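You operate a simulated robot arm through the tools that you are given. There is no shell and no other tool. Be economical: measure what you need, move in short steps, check, and stop when the job is done.

The job below is to be done with a simulated robot arm. You get a single attempt, and the scene is never put back.

## Task
Dry the glass cup with the black rim on warm air.
Fine: stand it in the dryer, push the grey slider off the air slots, run the fan till the drops are gone, switch off; leave the cup there and the slots open.

Only the result counts: the job must be done as asked and must still hold three seconds after the hand-in. Knocking over, shifting, dropping, spilling or breaking anything else fails it.

## Robot
A 6-joint arm with a two-finger parallel gripper, fixed in place. Base frame: the origin is at the foot of the arm, x ahead of it, y to its left, z up; the work surface is at about z = 0. Readings come in m, rad, newtons and seconds.
With the tool pointing down near the work surface it reaches from about 0.16 to 0.42 m from the base axis. Its first joint turns from -1.152 to 1.152 rad. Payload 1.57 kg.
Tool frame: the origin (TCP) lies between the finger pads and is the grasp point; the fingertips stand 0.03 m ahead of it; z points along the fingers, y is the line along which they close. Largest opening 0.08 m; finger width 0.017, thickness 0.012; the body of the gripper, 0.04 by 0.082 m, starts 0.08 m behind the TCP.
Orientation is that of the tool frame in the base frame, as a unit quaternion [x, y, z, w]. With the fingers straight down and closing along the base's y, the tool's x points along the base's -x, its y along +y and its z along -z.

## Interface
- The arm moves only by the tool jog_arm. Its arguments are lists of equal length, an entry for each row: "travel": the shift along the tool's x, y, z in units of 500 mm (1.0 is 500 mm), a list of three; "angular": the turn, a rotation vector about the tool's x, y, z in units of 120 degrees (1.0 is 120 degrees), a list of three; "gripper": the closure in counts, from 0 (fully open) to 255 (shut). In form: {"travel": [[tx, ty, tz], ...], "angular": [[ax, ay, az], ...], "gripper": [gripper, ...]}. A call has 1 to 10 rows; each row is the pose to reach, as a shift and turn from the pose commanded when the call began, along the tool's axes at that moment. A call with a number of a shift or a turn outside -1 to 1 is refused whole. Rows are played at 5 a second. More than 0.05 m and 0.15 rad between two rows, or a gripper value outside its range, and nothing of the call is played. Where a pose cannot be reached the arm comes as near as it can. A force on the tool above 40 N (or 10 N above the force at the start of the call, whichever is more), or a blocked arm, ends the call early, and 0.2 s more pass. The fingers move at their own pace (about 0.153 m/s each) and stop on an object; they squeeze with about 35 N. The grip force told is the motor's: it shows also when the fingers shut on nothing. Time passes only in rows, and 0.2 s behind the last, so rows that repeat a pose let the fingers close. The reply holds the time, the measured pose of the TCP, the force on the tool along the base axes, the opening and the grip force, in the units named above and with some noise, with the torque about the TCP (base axes, N m) and any sound that the robot's microphone picked up.
- Cameras (640 x 400 px; columns grow to the right, rows downward): "scene" is fixed at [0.0564, -0.3285, 0.4342]; the picture's right is [0.78, -0.62, 0.00], its down [-0.31, -0.39, -0.87] and it looks along [0.54, 0.68, -0.49] (base axes); focal length 244 px, centre (320, 200). "wrist" rides on the gripper at [0.072, -0.007, -0.122] in the tool frame; the picture's right is [0.09, 1.00, 0.00], its down [-0.84, 0.08, -0.54] and it looks along [-0.54, 0.05, 0.84] (tool axes); focal length 238 px, centre (320, 200). There is no depth. A picture from a camera that has moved, and an enlarged one, comes with that camera's place and axes in the base frame and with its lens.
- snapshot(camera): a new picture of that camera. It takes no simulated time.
- enlarge(camera, box): a new picture of the part [left, top, right, bottom] of that camera's present view, enlarged. It takes no simulated time.
- job_done(): hands the job in; it is judged then, once.

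Go step by step. Nothing tells you positions but the pictures and the camera data: compare them with the known pose of the tool, close in by small moves and look again before you grip or let go. The budget is 120 turns and 68 pictures, counting those below and the enlarged ones. Unless the task says otherwise, let go and move clear before handing in, and close with one line.

The tools are called as name(argument=value, ...) on one line, values as JSON. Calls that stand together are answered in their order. jog_arm: Moves the arm, as the interface text tells. Its arguments: {"type":"object","properties":{"travel":{"type":"array","items":{"type":"array","items":{"type":"number"}}},"angular":{"type":"array","items":{"type":"array","items":{"type":"number"}}},"gripper":{"type":"array","items":{"type":"number"}}},"required":["travel","angular","gripper"]} The other tools are called the same way: snapshot (camera) takes a picture; enlarge (camera, box) takes an enlarged picture of a part of a camera's view; job_done () hands the job in.

At the start:

```text
t: 0.0
tool_pos: [0.2117, -0.0858, 0.2953]
tool_rot: [0.0, 1.0, 0.0, 0.0]
ft_force: [0.3, -0.1, 0.4]
torque: [0.01, 0.02, -0.02]
finger_gap: 0.0798
finger_force: 0.0
```

scene: 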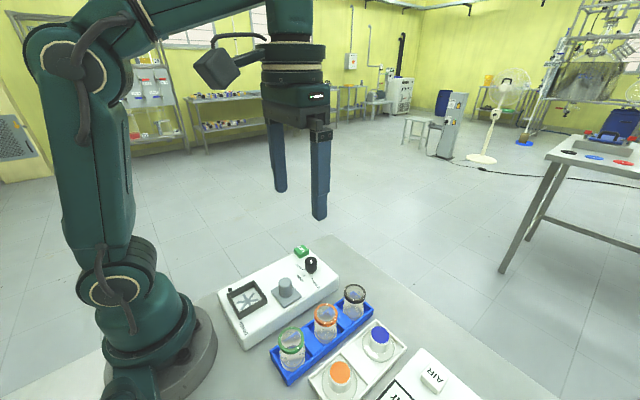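
wrist: 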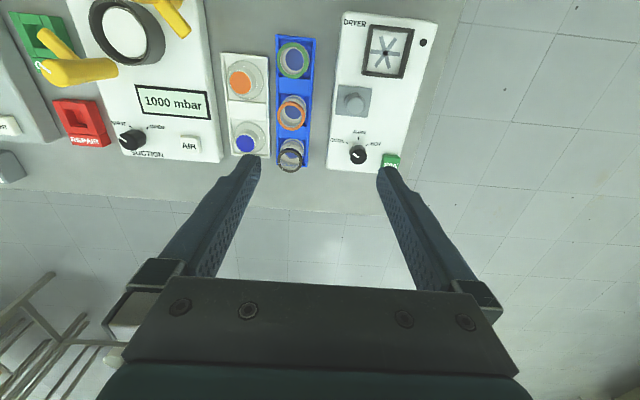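

I see the dryer, a blue rack with three cups (green, orange, black rim) and other equipment nearby. I'll enlarge both views to read the dryer's controls and measure the cups.

enlarge(camera="wrist", box=[220, 0, 460, 180])

enlarge(camera="scene", box=[210, 230, 420, 400])

```text
2.22 times, centred on (340, 90) of wrist
camera zoom: at [0.1399, -0.0932, 0.4161], right [-0.09, 1.0, 0.0], down [0.84, 0.08, 0.54], along [0.54, 0.05, -0.84], focal length 530 px, centre (276, 444)
```

zoom: 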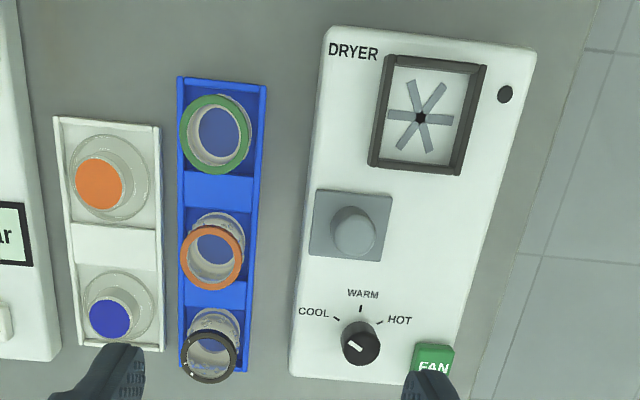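

```text
2.35 times, centred on (315, 315) of scene
camera zoom: at [0.0564, -0.3285, 0.4342], right [0.78, -0.62, 0.0], down [-0.31, -0.39, -0.87], along [0.54, 0.68, -0.49], focal length 573 px, centre (332, -71)
```

zoom: 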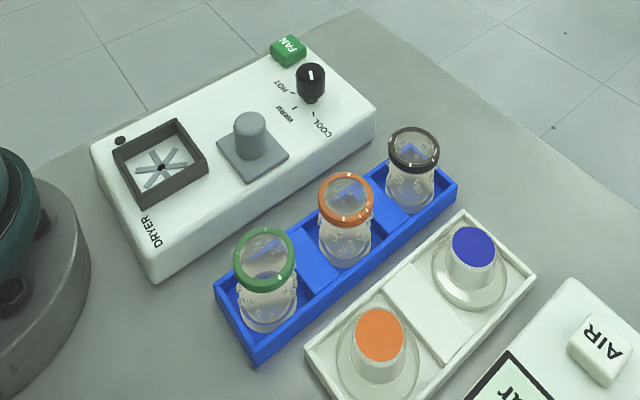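

The black-rim cup is at about (0.297, -0.127), with its rim at z≈0.062. The dryer nest is at about (0.139, -0.004), and the dial points at COOL. I'll take closer looks at the nest, slider and dial.

enlarge(camera="wrist", box=[330, 10, 430, 120])

enlarge(camera="scene", box=[215, 240, 345, 325])

enlarge(camera="scene", box=[320, 270, 400, 325])

```text
3.64 times, centred on (380, 65) of wrist
camera zoom: at [0.1399, -0.0932, 0.4161], right [-0.09, 1.0, 0.0], down [0.84, 0.08, 0.54], along [0.54, 0.05, -0.84], focal length 867 px, centre (102, 691)
```

zoom: 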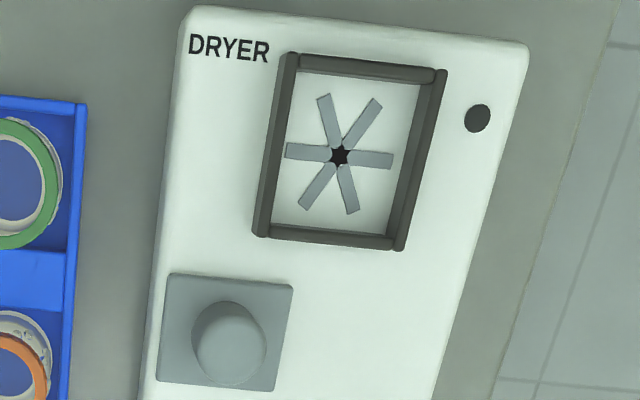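

```text
4.71 times, centred on (280, 282) of scene
camera zoom: at [0.0564, -0.3285, 0.4342], right [0.78, -0.62, 0.0], down [-0.31, -0.39, -0.87], along [0.54, 0.68, -0.49], focal length 1146 px, centre (508, -188)
```

zoom: 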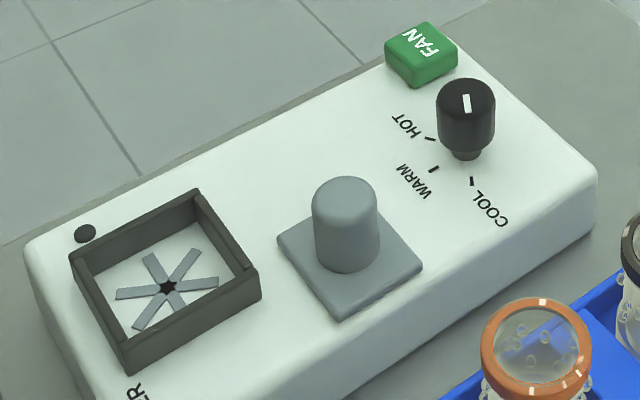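

```text
7.27 times, centred on (360, 298) of scene
camera zoom: at [0.0564, -0.3285, 0.4342], right [0.78, -0.62, 0.0], down [-0.31, -0.39, -0.87], along [0.54, 0.68, -0.49], focal length 1772 px, centre (29, -509)
```

zoom: 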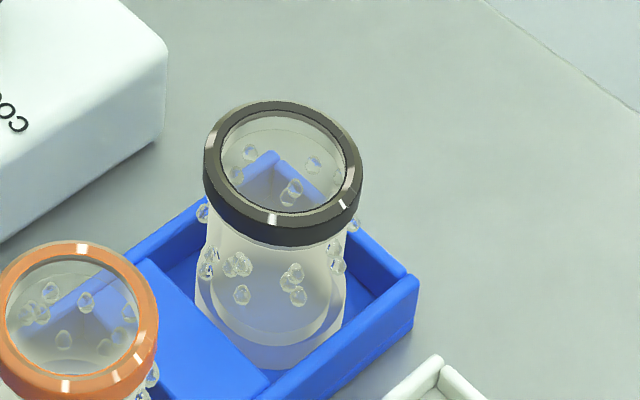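

The grey slider plate, at about (0.204, -0.038) with its post top near z≈0.08, presumably covers its own slots. The room to slide is toward +y. I'll place the half-open gripper above the post and look.

jog_arm(travel=[[0.004, 0.024, 0.07], [0.008, 0.048, 0.14], [0.012, 0.072, 0.21], [0.016, 0.096, 0.29], [0.016, 0.096, 0.29]], angular=[[0, 0, 0], [0, 0, 0], [0, 0, 0], [0, 0, 0], [0, 0, 0]], gripper=[90, 90, 90, 90, 90])

snapshot(camera="wrist")

snapshot(camera="scene")

```text
t: 1.2
tool_pos: [0.2063, -0.0369, 0.1472]
tool_rot: [0.0, 1.0, 0.0, 0.001]
ft_force: [0.3, -0.6, 0.5]
torque: [0.01, -0.02, -0.02]
finger_gap: 0.0516
finger_force: 0.1
```

```text
60 pictures are left
camera wrist: at [0.1333, -0.0443, 0.2695], right [-0.09, 1.0, 0.0], down [0.84, 0.08, 0.54], along [0.54, 0.05, -0.84], focal length 238 px, centre (320, 200)
```

wrist: 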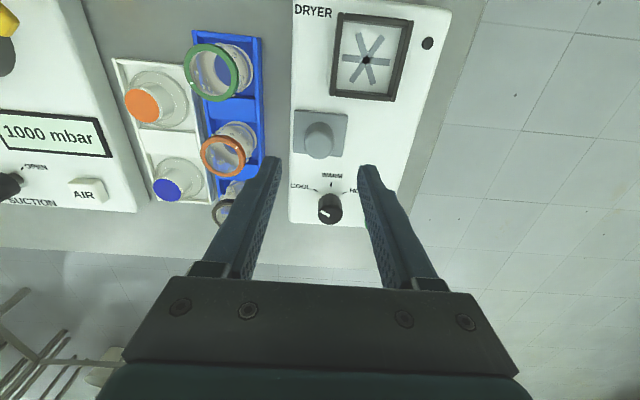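

```text
59 pictures are left
```

scene: 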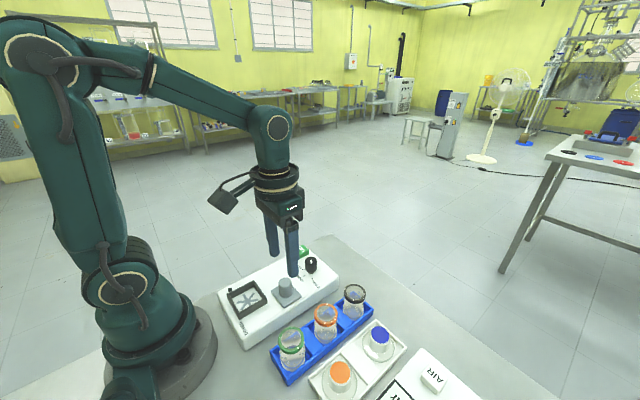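

The gripper is over the post. I'll lower it so the fingers straddle the post, then push +y in small steps.

jog_arm(travel=[[0, 0, 0.06], [0, 0, 0.118], [0, 0, 0.118]], angular=[[0, 0, 0], [0, 0, 0], [0, 0, 0]], gripper=[90, 90, 90])

snapshot(camera="wrist")

enlarge(camera="scene", box=[210, 200, 370, 350])

```text
t: 2.0
tool_pos: [0.2067, -0.0372, 0.0911]
tool_rot: [0.0, 1.0, 0.0, -0.001]
ft_force: [0.3, -0.1, 0.1]
torque: [-0.02, 0.0, 0.02]
finger_gap: 0.052
finger_force: 0.1
```

```text
58 pictures are left
camera wrist: at [0.1325, -0.0445, 0.2123], right [-0.09, 1.0, 0.0], down [0.84, 0.08, 0.54], along [0.54, 0.05, -0.84], focal length 238 px, centre (320, 200)
```

wrist: 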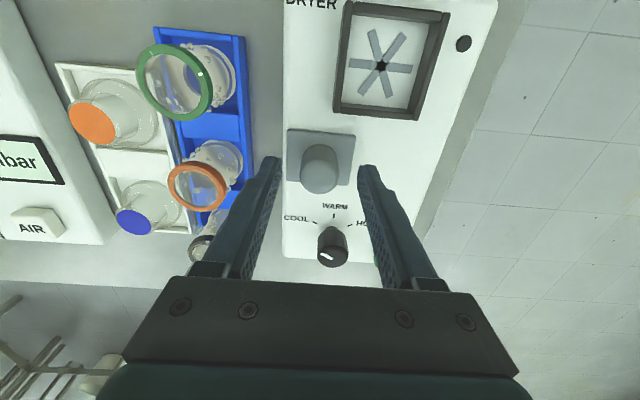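

```text
2.67 times, centred on (290, 275) of scene
camera zoom: at [0.0564, -0.3285, 0.4342], right [0.78, -0.62, 0.0], down [-0.31, -0.39, -0.87], along [0.54, 0.68, -0.49], focal length 650 px, centre (400, 0)
```

zoom: 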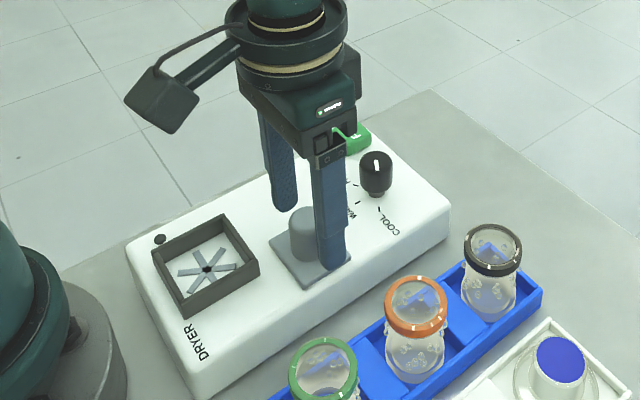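

The fingers straddle the post. I'll push +y gently.

jog_arm(travel=[[0, 0.02, 0], [0, 0.035, 0], [0, 0.05, 0], [0, 0.06, 0], [0, 0.06, 0]], angular=[[0, 0, 0], [0, 0, 0], [0, 0, 0], [0, 0, 0], [0, 0, 0]], gripper=[90, 90, 90, 90, 90])

snapshot(camera="wrist")

```text
t: 3.2
tool_pos: [0.2043, -0.0085, 0.0899]
tool_rot: [0.0, 1.0, 0.0, -0.001]
ft_force: [-0.9, 0.2, -0.1]
torque: [0.03, 0.0, 0.01]
finger_gap: 0.052
finger_force: 0.0
```

```text
56 pictures are left
camera wrist: at [0.132, -0.015, 0.2122], right [-0.09, 1.0, 0.0], down [0.84, 0.08, 0.54], along [0.54, 0.05, -0.84], focal length 238 px, centre (320, 200)
```

wrist: 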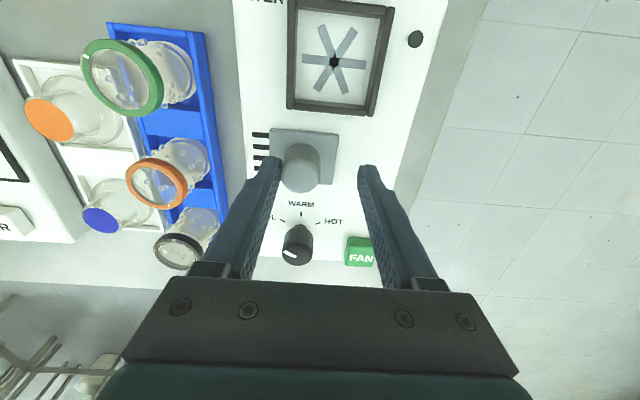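

Slots are appearing at the left of the plate, so the direction is right. I'll keep pushing +y.

jog_arm(travel=[[0, 0.02, 0], [0, 0.04, 0], [0, 0.06, 0], [0, 0.06, 0]], angular=[[0, 0, 0], [0, 0, 0], [0, 0, 0], [0, 0, 0]], gripper=[90, 90, 90, 90])

snapshot(camera="wrist")

```text
t: 4.2
tool_pos: [0.2048, 0.0222, 0.0906]
tool_rot: [0.001, 1.0, 0.001, 0.0]
ft_force: [-0.5, 0.8, 0.5]
torque: [0.03, 0.04, -0.01]
finger_gap: 0.0518
finger_force: 0.0
```

```text
55 pictures are left
camera wrist: at [0.1324, 0.0155, 0.2125], right [-0.09, 1.0, 0.0], down [0.84, 0.08, 0.54], along [0.54, 0.05, -0.84], focal length 238 px, centre (320, 200)
```

wrist: 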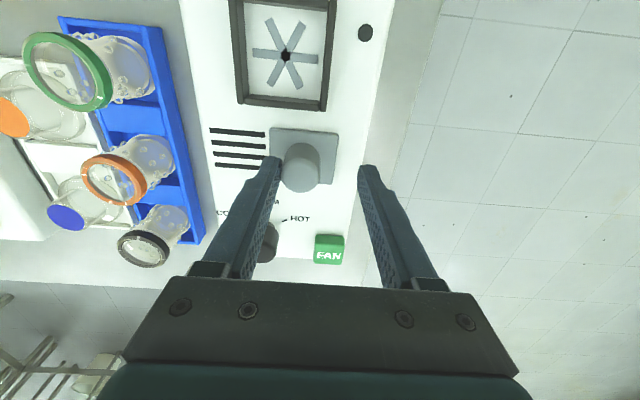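

Four slots are showing, with their ends close to the plate edge. I'll push about 1 cm more for margin.

jog_arm(travel=[[0, 0.012, 0], [0, 0.022, 0], [0, 0.022, 0]], angular=[[0, 0, 0], [0, 0, 0], [0, 0, 0]], gripper=[90, 90, 90])

enlarge(camera="wrist", box=[160, 80, 400, 230])

```text
t: 5.0
tool_pos: [0.2055, 0.0323, 0.0895]
tool_rot: [0.0, 1.0, 0.0, 0.0]
ft_force: [-1.0, -2.4, 0.6]
torque: [-0.09, 0.03, -0.03]
finger_gap: 0.0544
finger_force: 1.6
```

```text
2.67 times, centred on (280, 155) of wrist
camera zoom: at [0.1324, 0.0259, 0.2123], right [-0.09, 1.0, 0.0], down [0.84, 0.08, 0.54], along [0.54, 0.05, -0.84], focal length 636 px, centre (427, 320)
```

zoom: 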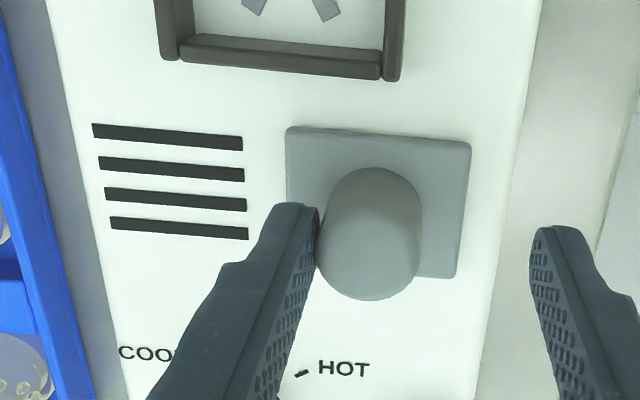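

The slider is fully off the slots and at its end stop. Next I'll rise and go over the dial at about (0.277, -0.021).

jog_arm(travel=[[0, -0.02, 0], [0, -0.02, -0.08], [-0.07, -0.06, -0.12], [-0.143, -0.106, -0.12], [-0.143, -0.106, -0.12]], angular=[[0, 0, 0], [0, 0, 0], [0, 0, 0], [0, 0, 0], [0, 0, 0]], gripper=[90, 90, 90, 90, 90])

snapshot(camera="wrist")

enlarge(camera="scene", box=[220, 180, 370, 310])

```text
t: 6.2
tool_pos: [0.2752, -0.0213, 0.1486]
tool_rot: [0.001, 1.0, 0.0, 0.0]
ft_force: [0.3, -0.4, 0.1]
torque: [-0.01, -0.02, 0.02]
finger_gap: 0.0514
finger_force: 0.1
```

```text
53 pictures are left
camera wrist: at [0.2024, -0.0283, 0.2705], right [-0.09, 1.0, 0.0], down [0.84, 0.08, 0.54], along [0.54, 0.05, -0.84], focal length 238 px, centre (320, 200)
```

wrist: 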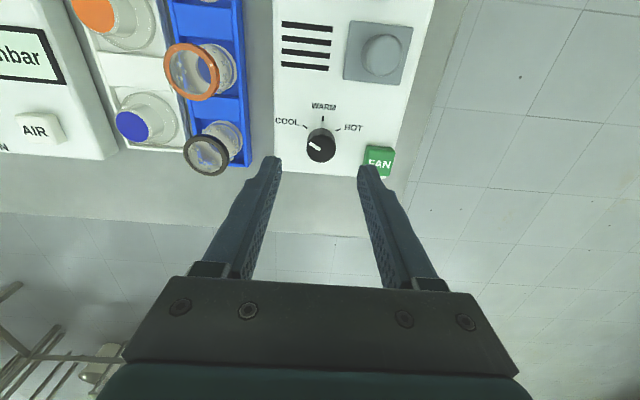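

```text
3.08 times, centred on (295, 245) of scene
camera zoom: at [0.0564, -0.3285, 0.4342], right [0.78, -0.62, 0.0], down [-0.31, -0.39, -0.87], along [0.54, 0.68, -0.49], focal length 750 px, centre (397, 62)
```

zoom: 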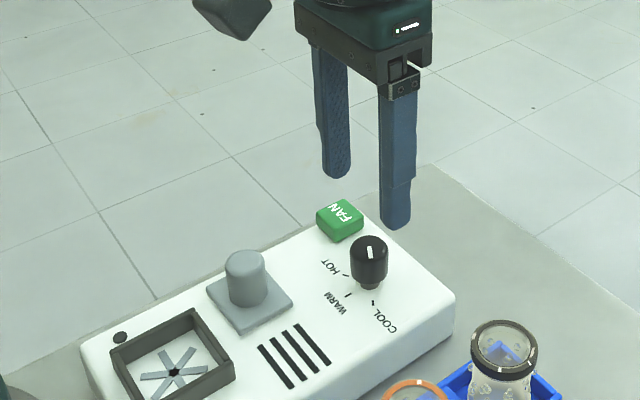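

The TCP is right above the knob. I'll lower and close on it gently.

jog_arm(travel=[[0, 0, 0.07], [0, 0, 0.14], [0, 0, 0.14], [0, 0, 0.14], [0, 0, 0.14]], angular=[[0, 0, 0], [0, 0, 0], [0, 0, 0], [0, 0, 0], [0, 0, 0]], gripper=[90, 90, 90, 255, 255])

enlarge(camera="wrist", box=[240, 60, 400, 220])

```text
t: 7.4
tool_pos: [0.2762, -0.0206, 0.0789]
tool_rot: [0.0, 1.0, 0.001, -0.001]
ft_force: [0.3, 17.4, -8.5]
torque: [0.44, -0.46, 0.01]
finger_gap: 0.0253
finger_force: 36.6
```

```text
2.50 times, centred on (320, 140) of wrist
camera zoom: at [0.2039, -0.0274, 0.2009], right [-0.09, 1.0, 0.0], down [0.84, 0.07, 0.54], along [0.54, 0.05, -0.84], focal length 596 px, centre (320, 350)
```

zoom: 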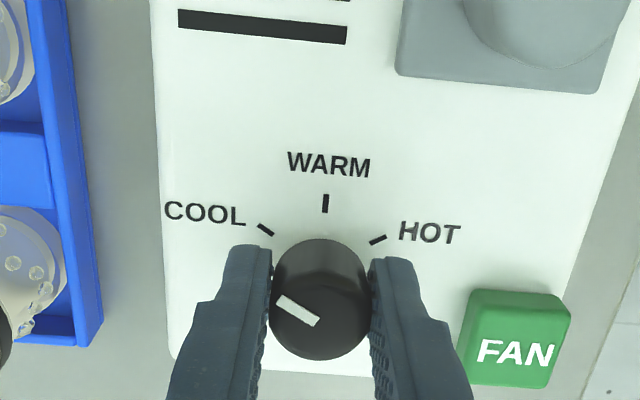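

The knob is gripped, and its pointer sits at COOL, about 60° from WARM. I'll turn it 60° clockwise as seen from above.

jog_arm(travel=[[0, 0.002, 0], [0, 0.002, 0], [0, 0.002, 0], [0, 0.002, 0], [0, 0.002, 0], [0, 0.002, 0], [0, 0.002, 0], [0, 0.002, 0], [0, 0.002, 0]], angular=[[0, 0, 0.06], [0, 0, 0.12], [0, 0, 0.18], [0, 0, 0.24], [0, 0, 0.3], [0, 0, 0.36], [0, 0, 0.42], [0, 0, 0.48], [0, 0, 0.5]], gripper=[255, 255, 255, 255, 255, 255, 255, 255, 255])

snapshot(camera="wrist")

enlarge(camera="scene", box=[260, 230, 360, 310])

```text
t: 9.4
tool_pos: [0.2769, -0.0179, 0.0789]
tool_rot: [0.501, 0.866, 0.001, 0.002]
ft_force: [13.6, 16.6, -19.1]
torque: [0.09, -0.53, 0.0]
finger_gap: 0.0254
finger_force: 36.6
```

```text
50 pictures are left
camera wrist: at [0.2342, 0.0401, 0.2022], right [0.82, 0.58, 0.0], down [0.48, -0.69, 0.54], along [0.32, -0.44, -0.84], focal length 238 px, centre (320, 200)
```

wrist: 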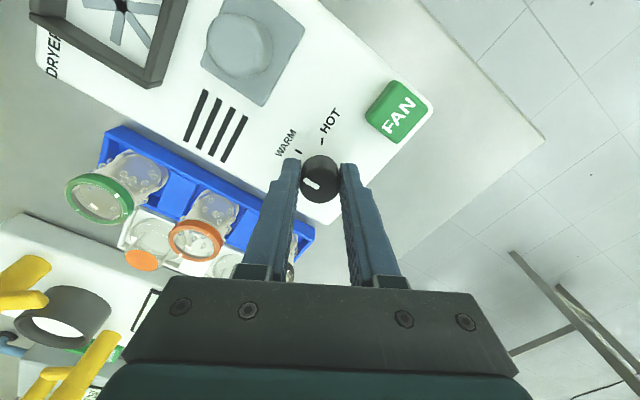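

```text
5.00 times, centred on (310, 270) of scene
camera zoom: at [0.0564, -0.3285, 0.4342], right [0.78, -0.62, 0.0], down [-0.31, -0.39, -0.87], along [0.54, 0.68, -0.49], focal length 1218 px, centre (370, -150)
```

zoom: 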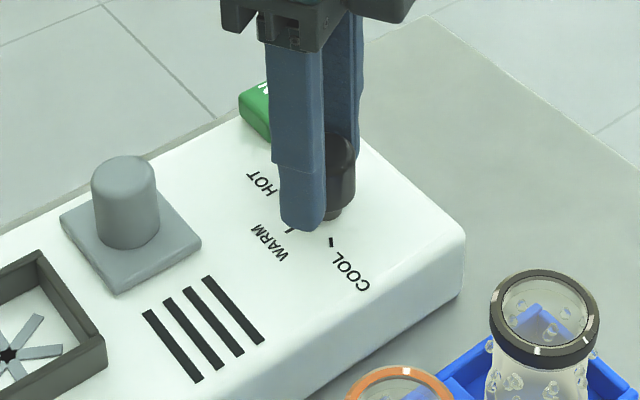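

The knob turned with the gripper. I'll open, rise, turn back and check the pointer.

jog_arm(travel=[[0, 0, 0], [0, 0, 0], [0, 0, -0.06], [0, 0, -0.12], [0, 0, -0.12], [0, 0, -0.12], [0, 0, -0.12], [0, 0, -0.12], [0, 0, -0.12], [0, 0, -0.12]], angular=[[0, 0, 0], [0, 0, 0], [0, 0, 0], [0, 0, -0.07], [0, 0, -0.14], [0, 0, -0.21], [0, 0, -0.28], [0, 0, -0.35], [0, 0, -0.42], [0, 0, -0.49]], gripper=[105, 105, 105, 105, 105, 105, 105, 105, 105, 105])

enlarge(camera="wrist", box=[240, 60, 420, 210])

```text
t: 11.6
tool_pos: [0.276, -0.019, 0.1401]
tool_rot: [0.009, 1.0, 0.001, 0.001]
ft_force: [-0.5, -0.4, 0.6]
torque: [0.01, 0.01, -0.02]
finger_gap: 0.0468
finger_force: 0.1
```

```text
2.67 times, centred on (330, 135) of wrist
camera zoom: at [0.2039, -0.025, 0.2619], right [-0.07, 1.0, 0.0], down [0.84, 0.06, 0.54], along [0.54, 0.04, -0.84], focal length 636 px, centre (293, 373)
```

zoom: 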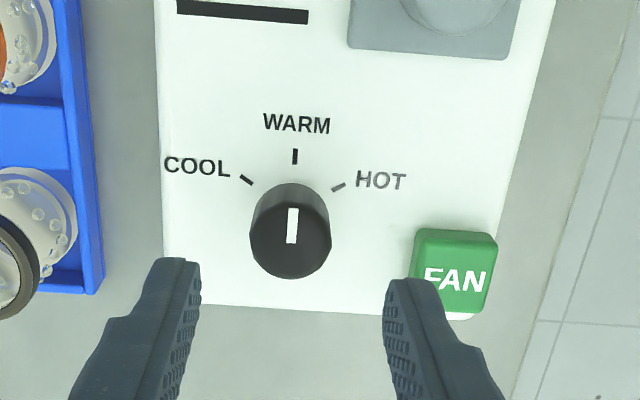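

The dial is on WARM. Before grasping the cup, I'll test with an empty gripper whether a vertical tool reaches the nest at x≈0.139.

jog_arm(travel=[[0, 0, -0.06], [0.07, 0.008, -0.06], [0.14, 0.016, -0.06], [0.21, 0.024, -0.06], [0.274, 0.03, -0.06], [0.274, 0.03, 0.0], [0.274, 0.03, 0.04], [0.274, 0.03, 0.04]], angular=[[0, 0, -0.01], [0, 0, -0.01], [0, 0, -0.01], [0, 0, -0.01], [0, 0, -0.01], [0, 0, -0.01], [0, 0, -0.01], [0, 0, -0.01]], gripper=[105, 105, 105, 105, 105, 105, 105, 105])

snapshot(camera="wrist")

snapshot(camera="scene")

```text
t: 13.4
tool_pos: [0.138, -0.0016, 0.1224]
tool_rot: [0.0, 1.0, 0.0, 0.0]
ft_force: [0.2, 1.0, -0.6]
torque: [0.03, 0.03, -0.02]
finger_gap: 0.0468
finger_force: 0.1
```

```text
47 pictures are left
camera wrist: at [0.0658, -0.0096, 0.2434], right [-0.09, 1.0, 0.0], down [0.84, 0.08, 0.54], along [0.54, 0.05, -0.84], focal length 238 px, centre (320, 200)
```

wrist: 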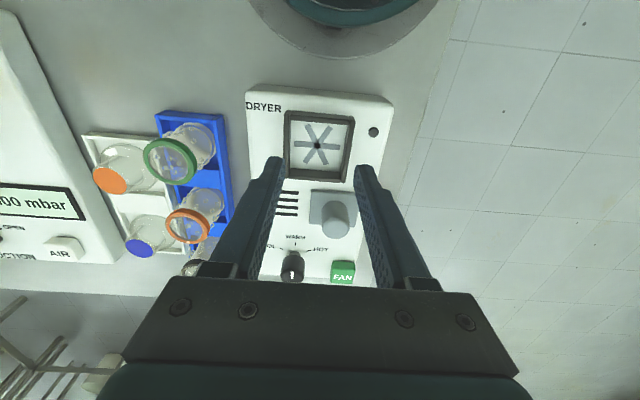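

```text
46 pictures are left
```

scene: 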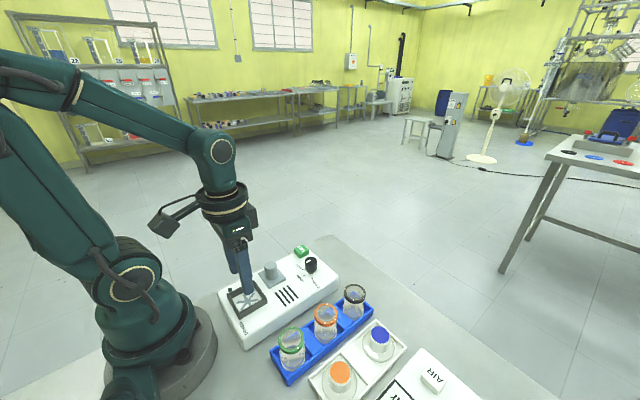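

The pose is reached at z≈0.122, and the nest centre comes out at (0.139, -0.0045). I'll test lower, to z≈0.095.

jog_arm(travel=[[0, -0.004, 0.03], [0, -0.004, 0.054], [0, -0.004, 0.054]], angular=[[0, 0, 0], [0, 0, 0], [0, 0, 0]], gripper=[105, 105, 105])

enlarge(camera="scene", box=[200, 240, 330, 350])

enlarge(camera="wrist", box=[240, 60, 400, 220])

```text
t: 14.2
tool_pos: [0.1394, -0.0055, 0.0927]
tool_rot: [0.0, 1.0, -0.001, -0.001]
ft_force: [-0.1, -0.4, -0.7]
torque: [-0.01, 0.0, -0.01]
finger_gap: 0.0469
finger_force: 0.1
```

```text
3.64 times, centred on (265, 295) of scene
camera zoom: at [0.0564, -0.3285, 0.4342], right [0.78, -0.62, 0.0], down [-0.31, -0.39, -0.87], along [0.54, 0.68, -0.49], focal length 886 px, centre (520, -146)
```

zoom: 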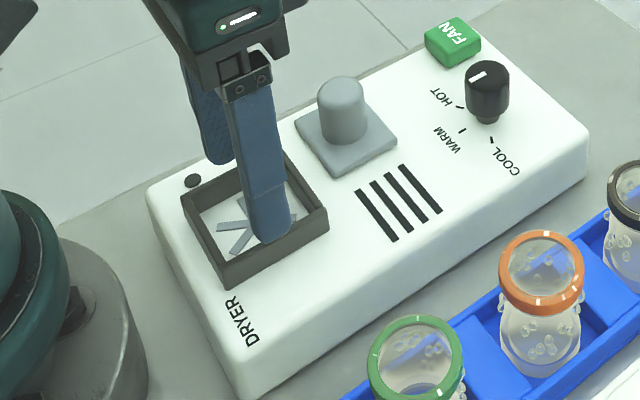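

```text
2.50 times, centred on (320, 140) of wrist
camera zoom: at [0.0668, -0.0114, 0.2155], right [-0.09, 1.0, 0.0], down [0.84, 0.08, 0.54], along [0.54, 0.05, -0.84], focal length 596 px, centre (320, 350)
```

zoom: 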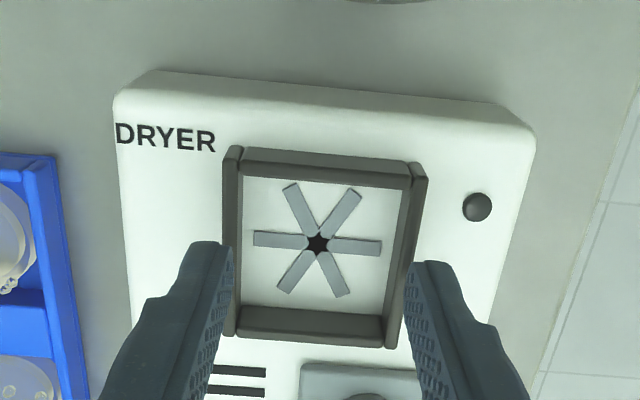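

The nest pose is reachable with a vertical tool: TCP (0.139, -0.0053). Now I'll rise and go over the black-rim cup.

jog_arm(travel=[[0, 0, -0.08], [0, 0, -0.15], [-0.063, -0.0486, -0.15], [-0.126, -0.0972, -0.15], [-0.189, -0.1458, -0.15], [-0.252, -0.1944, -0.15], [-0.315, -0.243, -0.15], [-0.315, -0.243, -0.14]], angular=[[0, 0, 0], [0, 0, 0], [0, 0, 0], [0, 0, 0], [0, 0, 0], [0, 0, 0], [0, 0, 0], [0, 0, 0]], gripper=[95, 95, 95, 95, 95, 95, 95, 95])

snapshot(camera="wrist")

enlarge(camera="scene", box=[280, 200, 440, 340])

```text
t: 16.0
tool_pos: [0.2954, -0.1267, 0.1618]
tool_rot: [0.0, 1.0, 0.0, -0.001]
ft_force: [-1.4, -0.7, 0.0]
torque: [-0.03, -0.01, -0.01]
finger_gap: 0.0502
finger_force: 0.0
```

```text
43 pictures are left
camera wrist: at [0.2235, -0.1332, 0.2845], right [-0.09, 1.0, 0.0], down [0.84, 0.08, 0.54], along [0.54, 0.05, -0.84], focal length 238 px, centre (320, 200)
```

wrist: 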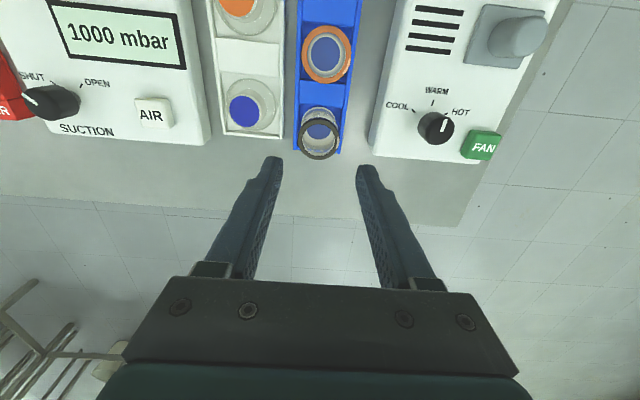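

```text
2.86 times, centred on (360, 270) of scene
camera zoom: at [0.0564, -0.3285, 0.4342], right [0.78, -0.62, 0.0], down [-0.31, -0.39, -0.87], along [0.54, 0.68, -0.49], focal length 696 px, centre (206, 0)
```

zoom: 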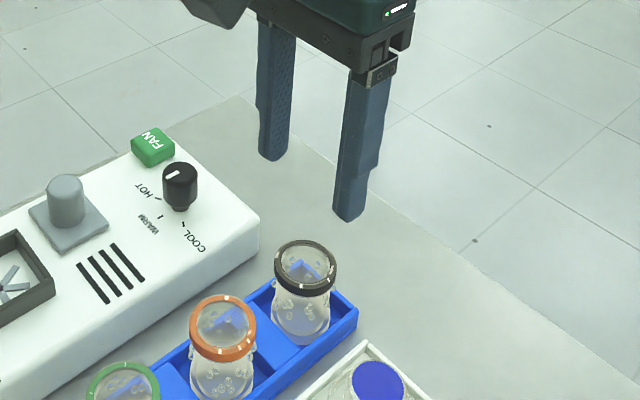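

The rim is centred under the TCP, to within 1 mm. I'll descend to z≈0.06 and check before gripping.

jog_arm(travel=[[-0.002, -0.001, 0.07], [-0.002, -0.001, 0.14], [-0.002, -0.001, 0.18], [-0.002, -0.001, 0.204], [-0.002, -0.001, 0.204]], angular=[[0, 0, 0], [0, 0, 0], [0, 0, 0], [0, 0, 0], [0, 0, 0]], gripper=[95, 95, 95, 95, 95])

snapshot(camera="wrist")

enlarge(camera="scene", box=[300, 240, 420, 340])

```text
t: 17.2
tool_pos: [0.2958, -0.1234, 0.0609]
tool_rot: [0.0, 1.0, 0.0, -0.001]
ft_force: [0.7, -0.1, -0.3]
torque: [-0.02, -0.01, 0.0]
finger_gap: 0.0505
finger_force: 0.1
```

```text
41 pictures are left
camera wrist: at [0.2251, -0.1317, 0.1827], right [-0.09, 1.0, 0.0], down [0.84, 0.08, 0.54], along [0.54, 0.05, -0.84], focal length 238 px, centre (320, 200)
```

wrist: 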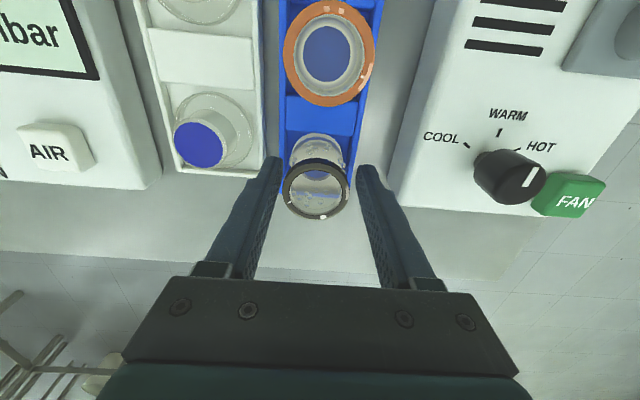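

```text
4.00 times, centred on (360, 290) of scene
camera zoom: at [0.0564, -0.3285, 0.4342], right [0.78, -0.62, 0.0], down [-0.31, -0.39, -0.87], along [0.54, 0.68, -0.49], focal length 974 px, centre (160, -160)
```

zoom: 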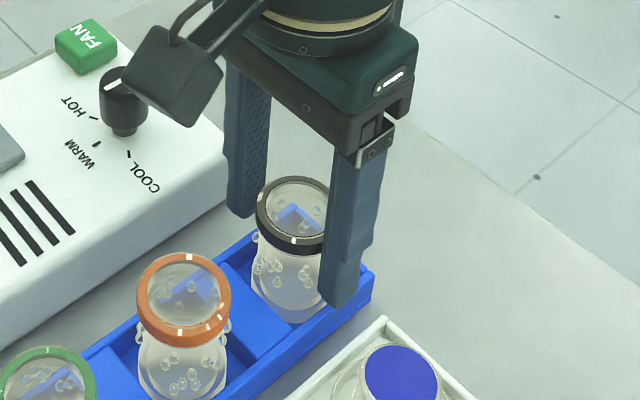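

The fingers straddle the cup, with the rim about 2–3 mm toward -y. I'll shift slightly and close.

jog_arm(travel=[[-0.002, -0.006, 0], [-0.002, -0.006, 0], [-0.002, -0.006, 0], [-0.002, -0.006, 0]], angular=[[0, 0, 0], [0, 0, 0], [0, 0, 0], [0, 0, 0]], gripper=[95, 150, 255, 255])

snapshot(camera="wrist")

```text
t: 18.2
tool_pos: [0.2988, -0.1267, 0.0622]
tool_rot: [0.0, 1.0, 0.0, 0.001]
ft_force: [-0.1, 0.0, -0.2]
torque: [0.0, -0.06, -0.01]
finger_gap: 0.0386
finger_force: 34.4
```

```text
39 pictures are left
camera wrist: at [0.2261, -0.1345, 0.1833], right [-0.09, 1.0, 0.0], down [0.84, 0.08, 0.54], along [0.54, 0.05, -0.84], focal length 238 px, centre (320, 200)
```

wrist: 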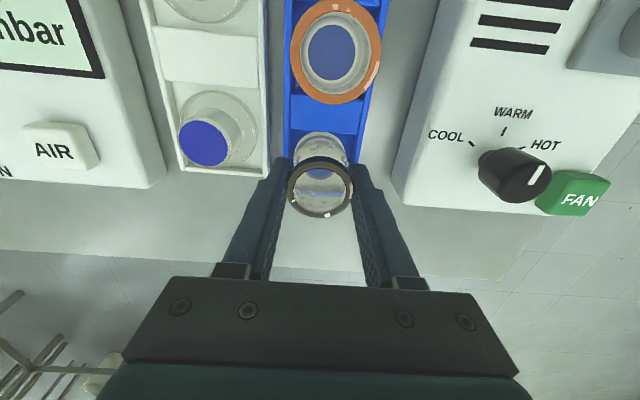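

The cup is gripped at its rim, with the gap at 0.0386. I'll lift it straight up.

jog_arm(travel=[[0, 0, -0.05], [0, 0, -0.12], [0, 0, -0.2], [0, 0, -0.22], [0, 0, -0.22]], angular=[[0, 0, 0], [0, 0, 0], [0, 0, 0], [0, 0, 0], [0, 0, 0]], gripper=[255, 255, 255, 255, 255])

snapshot(camera="wrist")

enlarge(camera="scene", box=[280, 180, 440, 340])

```text
t: 19.4
tool_pos: [0.2993, -0.1283, 0.1715]
tool_rot: [0.001, 1.0, 0.0, 0.001]
ft_force: [-0.6, -0.2, -0.7]
torque: [0.02, 0.02, -0.02]
finger_gap: 0.038
finger_force: 35.3
```

```text
38 pictures are left
camera wrist: at [0.2264, -0.1358, 0.2935], right [-0.09, 1.0, 0.0], down [0.84, 0.08, 0.54], along [0.54, 0.05, -0.84], focal length 238 px, centre (320, 200)
```

wrist: 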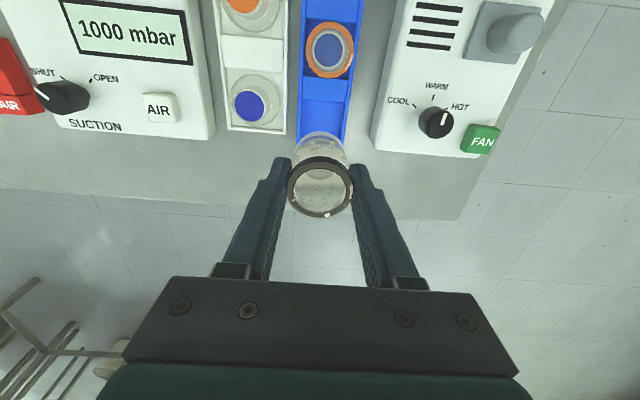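

```text
2.50 times, centred on (360, 260) of scene
camera zoom: at [0.0564, -0.3285, 0.4342], right [0.78, -0.62, 0.0], down [-0.31, -0.39, -0.87], along [0.54, 0.68, -0.49], focal length 609 px, centre (220, 50)
```

zoom: 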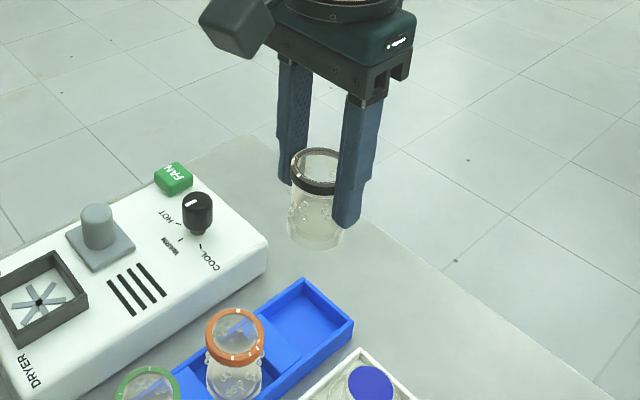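

The cup is held upright with its bottom about 0.058 m below the TCP. I'll carry it over the nest.

jog_arm(travel=[[0.053, 0.041, 0], [0.106, 0.082, 0], [0.159, 0.123, 0], [0.212, 0.164, 0], [0.265, 0.205, 0], [0.316, 0.245, 0], [0.316, 0.245, 0.03], [0.316, 0.245, 0.03]], angular=[[0, 0, 0], [0, 0, 0], [0, 0, 0], [0, 0, 0], [0, 0, 0], [0, 0, 0], [0, 0, 0], [0, 0, 0]], gripper=[255, 255, 255, 255, 255, 255, 255, 255])

snapshot(camera="wrist")

enlarge(camera="scene", box=[190, 220, 330, 350])

```text
t: 21.2
tool_pos: [0.1403, -0.0054, 0.1559]
tool_rot: [0.002, 1.0, -0.001, 0.0]
ft_force: [0.1, -0.7, 0.3]
torque: [0.0, 0.01, -0.03]
finger_gap: 0.0384
finger_force: 35.6
```

```text
36 pictures are left
camera wrist: at [0.0682, -0.0118, 0.2763], right [-0.09, 1.0, 0.0], down [0.84, 0.08, 0.54], along [0.54, 0.05, -0.84], focal length 238 px, centre (320, 200)
```

wrist: 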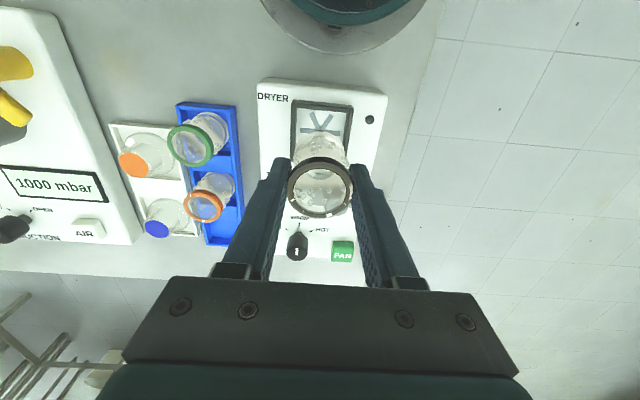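

```text
3.08 times, centred on (260, 285) of scene
camera zoom: at [0.0564, -0.3285, 0.4342], right [0.78, -0.62, 0.0], down [-0.31, -0.39, -0.87], along [0.54, 0.68, -0.49], focal length 750 px, centre (505, -62)
```

zoom: 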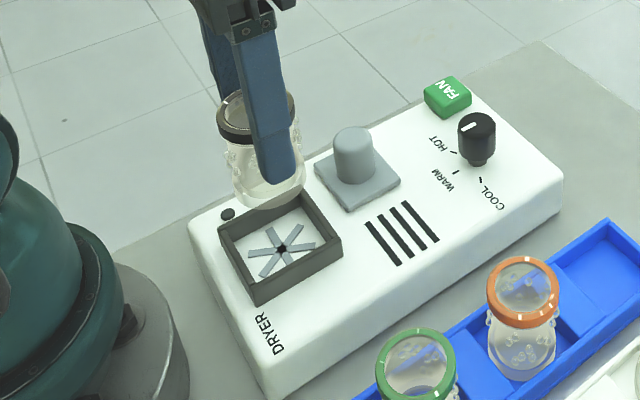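

I'm positioned over the nest. I'll lower to just above the frame and check alignment.

jog_arm(travel=[[0, 0, 0.035], [0, 0, 0.07], [0, 0, 0.07]], angular=[[0, 0, 0], [0, 0, 0], [0, 0, 0]], gripper=[255, 255, 255])

enlarge(camera="scene", box=[210, 250, 300, 330])

enlarge(camera="wrist", box=[250, 70, 400, 230])

```text
t: 22.0
tool_pos: [0.1405, -0.0058, 0.1213]
tool_rot: [0.0, 1.0, 0.0, 0.0]
ft_force: [-0.5, -0.5, -0.7]
torque: [0.04, -0.01, -0.05]
finger_gap: 0.0383
finger_force: 34.7
```

```text
5.00 times, centred on (255, 290) of scene
camera zoom: at [0.0564, -0.3285, 0.4342], right [0.78, -0.62, 0.0], down [-0.31, -0.39, -0.87], along [0.54, 0.68, -0.49], focal length 1218 px, centre (645, -250)
```

zoom: 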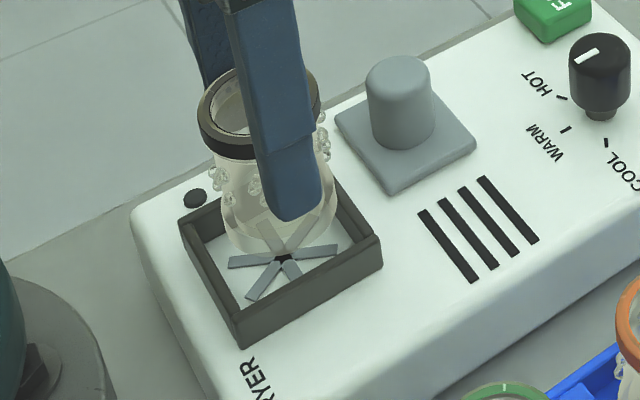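

```text
2.50 times, centred on (325, 150) of wrist
camera zoom: at [0.0687, -0.0126, 0.2428], right [-0.09, 1.0, 0.0], down [0.84, 0.08, 0.54], along [0.54, 0.05, -0.84], focal length 596 px, centre (308, 325)
```

zoom: 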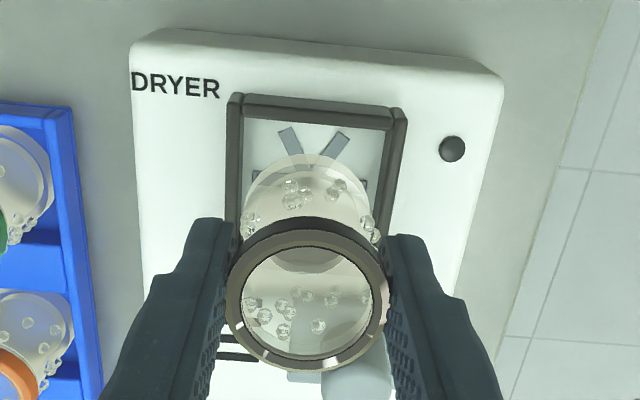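

Alignment looks good. I'll lower it slowly into the nest while watching force.

jog_arm(travel=[[0, 0, 0.012], [0, 0, 0.022], [0, 0, 0.03], [0, 0, 0.036], [0, 0, 0.036]], angular=[[0, 0, 0], [0, 0, 0], [0, 0, 0], [0, 0, 0], [0, 0, 0]], gripper=[255, 255, 255, 255, 255])

enlarge(camera="scene", box=[210, 250, 300, 330])

```text
t: 23.2
tool_pos: [0.1408, -0.0047, 0.1026]
tool_rot: [0.0, 1.0, 0.0, 0.0]
ft_force: [-0.1, 0.5, -0.4]
torque: [-0.01, 0.02, -0.02]
finger_gap: 0.0384
finger_force: 34.7
```

```text
5.00 times, centred on (255, 290) of scene
camera zoom: at [0.0564, -0.3285, 0.4342], right [0.78, -0.62, 0.0], down [-0.31, -0.39, -0.87], along [0.54, 0.68, -0.49], focal length 1218 px, centre (645, -250)
```

zoom: 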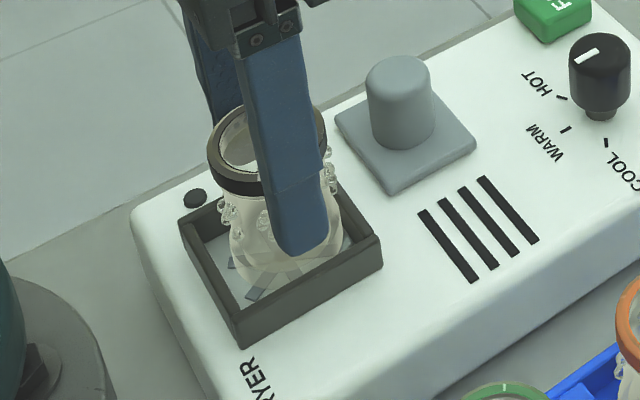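

There's no contact yet, so I'll continue in roughly 1 mm steps.

jog_arm(travel=[[0, 0, 0.002], [0, 0, 0.004], [0, 0, 0.006], [0, 0, 0.008], [0, 0, 0.008]], angular=[[0, 0, 0], [0, 0, 0], [0, 0, 0], [0, 0, 0], [0, 0, 0]], gripper=[255, 255, 255, 255, 255])

```text
t: 24.4
tool_pos: [0.1399, -0.0053, 0.0985]
tool_rot: [0.0, 1.0, 0.0, 0.0]
ft_force: [0.2, -0.3, -0.7]
torque: [-0.01, 0.01, 0.02]
finger_gap: 0.0385
finger_force: 34.7
```

jog_arm(travel=[[0, 0, 0.002], [0, 0, 0.004], [0, 0, 0.006], [0, 0, 0.006]], angular=[[0, 0, 0], [0, 0, 0], [0, 0, 0], [0, 0, 0]], gripper=[255, 255, 255, 255])

enlarge(camera="scene", box=[210, 250, 300, 330])

```text
t: 25.4
tool_pos: [0.1408, -0.0053, 0.0965]
tool_rot: [0.0, 1.0, 0.0, 0.0]
ft_force: [2.1, 0.3, 1.6]
torque: [-0.01, -0.05, 0.05]
finger_gap: 0.0385
finger_force: 35.2
```

```text
5.00 times, centred on (255, 290) of scene
camera zoom: at [0.0564, -0.3285, 0.4342], right [0.78, -0.62, 0.0], down [-0.31, -0.39, -0.87], along [0.54, 0.68, -0.49], focal length 1218 px, centre (645, -250)
```

zoom: 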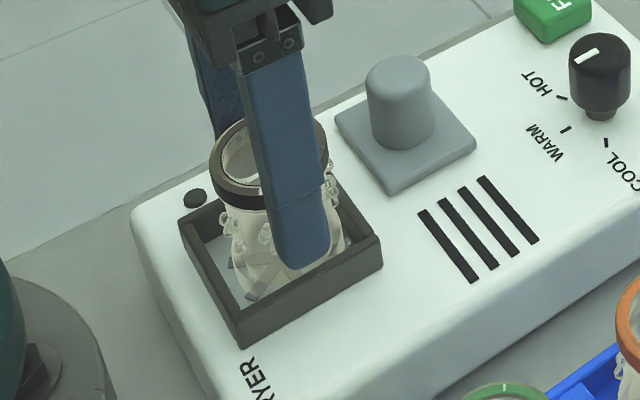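

Slight contact appears. I'll go one more millimetre to confirm.

jog_arm(travel=[[0, 0, 0.002], [0, 0, 0.003], [0, 0, 0.003]], angular=[[0, 0, 0], [0, 0, 0], [0, 0, 0]], gripper=[255, 255, 255])

```text
t: 26.2
tool_pos: [0.1399, -0.0047, 0.0942]
tool_rot: [0.0, 1.0, 0.001, 0.0]
ft_force: [2.6, -0.3, 4.8]
torque: [-0.08, -0.14, -0.03]
finger_gap: 0.0384
finger_force: 34.8
```

The cup is resting on the nest floor. I'll open, rise clear and look.

jog_arm(travel=[[0, 0, 0], [0, 0, 0], [0, 0, -0.05], [0, 0, -0.13], [0, 0, -0.2], [0, 0, -0.2]], angular=[[0, 0, 0], [0, 0, 0], [0, 0, 0], [0, 0, 0], [0, 0, 0], [0, 0, 0]], gripper=[95, 95, 95, 95, 95, 95])

enlarge(camera="scene", box=[210, 240, 340, 340])

enlarge(camera="wrist", box=[220, 60, 420, 260])

```text
t: 27.6
tool_pos: [0.1403, -0.0054, 0.1937]
tool_rot: [0.0, 1.0, 0.0, 0.0]
ft_force: [-0.8, -0.3, -0.1]
torque: [0.0, -0.02, -0.02]
finger_gap: 0.0503
finger_force: 0.0
```

```text
4.00 times, centred on (275, 290) of scene
camera zoom: at [0.0564, -0.3285, 0.4342], right [0.78, -0.62, 0.0], down [-0.31, -0.39, -0.87], along [0.54, 0.68, -0.49], focal length 974 px, centre (500, -160)
```

zoom: 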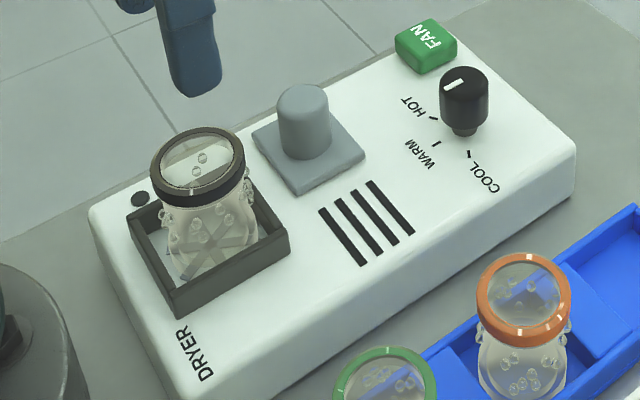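

```text
2.00 times, centred on (320, 160) of wrist
camera zoom: at [0.0678, -0.0132, 0.3163], right [-0.09, 1.0, 0.0], down [0.84, 0.08, 0.54], along [0.54, 0.05, -0.84], focal length 477 px, centre (320, 280)
```

zoom: 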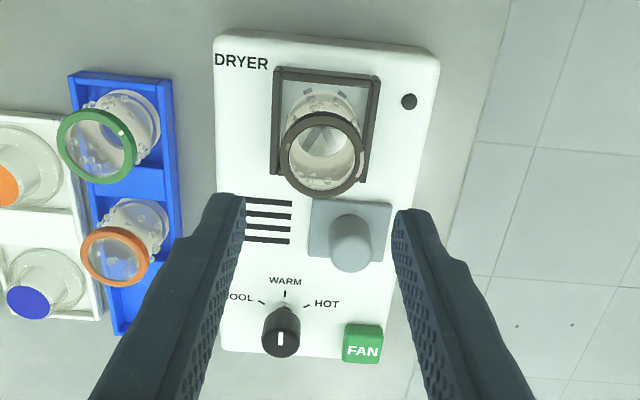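

The cup stands upright in the nest. Next I'll bring the shut gripper above the FAN button, at about (0.286, 0.037).

jog_arm(travel=[[-0.073, 0.021, 0], [-0.146, 0.042, 0], [-0.219, 0.064, 0], [-0.291, 0.085, 0.04], [-0.291, 0.085, 0.1], [-0.291, 0.085, 0.14], [-0.291, 0.085, 0.14]], angular=[[0, 0, 0], [0, 0, 0], [0, 0, 0], [0, 0, 0], [0, 0, 0], [0, 0, 0], [0, 0, 0]], gripper=[95, 255, 255, 255, 255, 255, 255])

enlarge(camera="wrist", box=[240, 80, 400, 240])

enlarge(camera="scene", box=[240, 200, 360, 300])

```text
t: 29.2
tool_pos: [0.2842, 0.0372, 0.1244]
tool_rot: [0.0, 1.0, -0.001, 0.0]
ft_force: [0.0, 0.8, 0.0]
torque: [0.0, 0.0, 0.01]
finger_gap: 0.0
finger_force: 21.1
```

```text
2.50 times, centred on (320, 160) of wrist
camera zoom: at [0.212, 0.0301, 0.2457], right [-0.09, 1.0, 0.0], down [0.84, 0.08, 0.54], along [0.54, 0.05, -0.84], focal length 596 px, centre (320, 300)
```

zoom: 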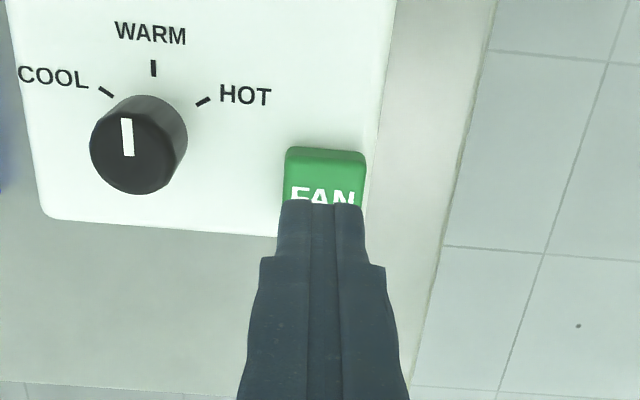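

```text
4.00 times, centred on (300, 250) of scene
camera zoom: at [0.0564, -0.3285, 0.4342], right [0.78, -0.62, 0.0], down [-0.31, -0.39, -0.87], along [0.54, 0.68, -0.49], focal length 974 px, centre (400, 0)
```

zoom: 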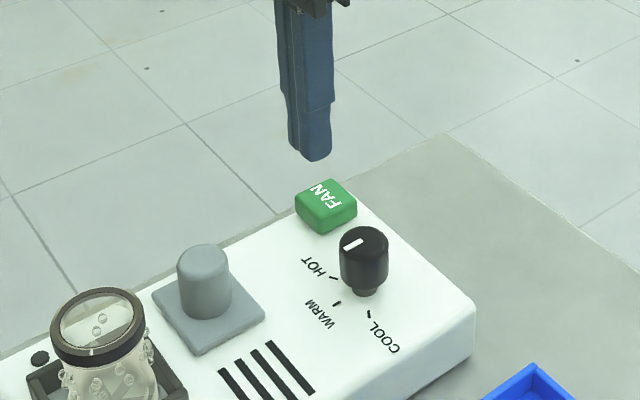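

Aligned above the button. I'll press down in small steps and back up within the same call.

jog_arm(travel=[[-0.002, 0, 0.06], [-0.002, 0, 0.074], [-0.002, 0, 0.082], [-0.002, 0, 0.086], [-0.002, 0, 0.06]], angular=[[0, 0, 0], [0, 0, 0], [0, 0, 0], [0, 0, 0], [0, 0, 0]], gripper=[255, 255, 255, 255, 255])

enlarge(camera="scene", box=[210, 230, 350, 340])

```text
t: 30.4
tool_pos: [0.2863, 0.0368, 0.0946]
tool_rot: [0.0, 1.0, 0.0, 0.0]
ft_force: [0.5, -0.4, -0.3]
torque: [-0.02, -0.01, 0.01]
finger_gap: 0.0
finger_force: 21.5
heard: click
```

```text
3.64 times, centred on (280, 285) of scene
camera zoom: at [0.0564, -0.3285, 0.4342], right [0.78, -0.62, 0.0], down [-0.31, -0.39, -0.87], along [0.54, 0.68, -0.49], focal length 886 px, centre (466, -109)
```

zoom: 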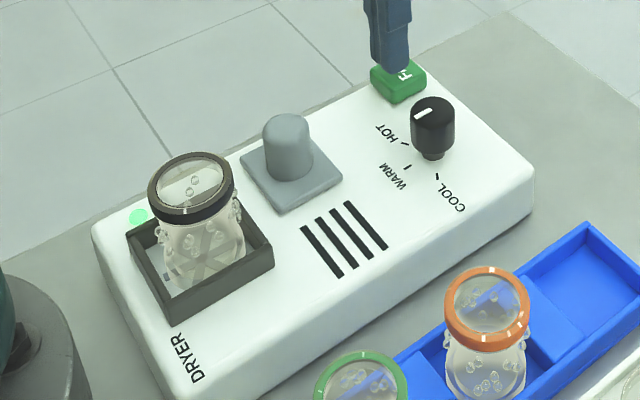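

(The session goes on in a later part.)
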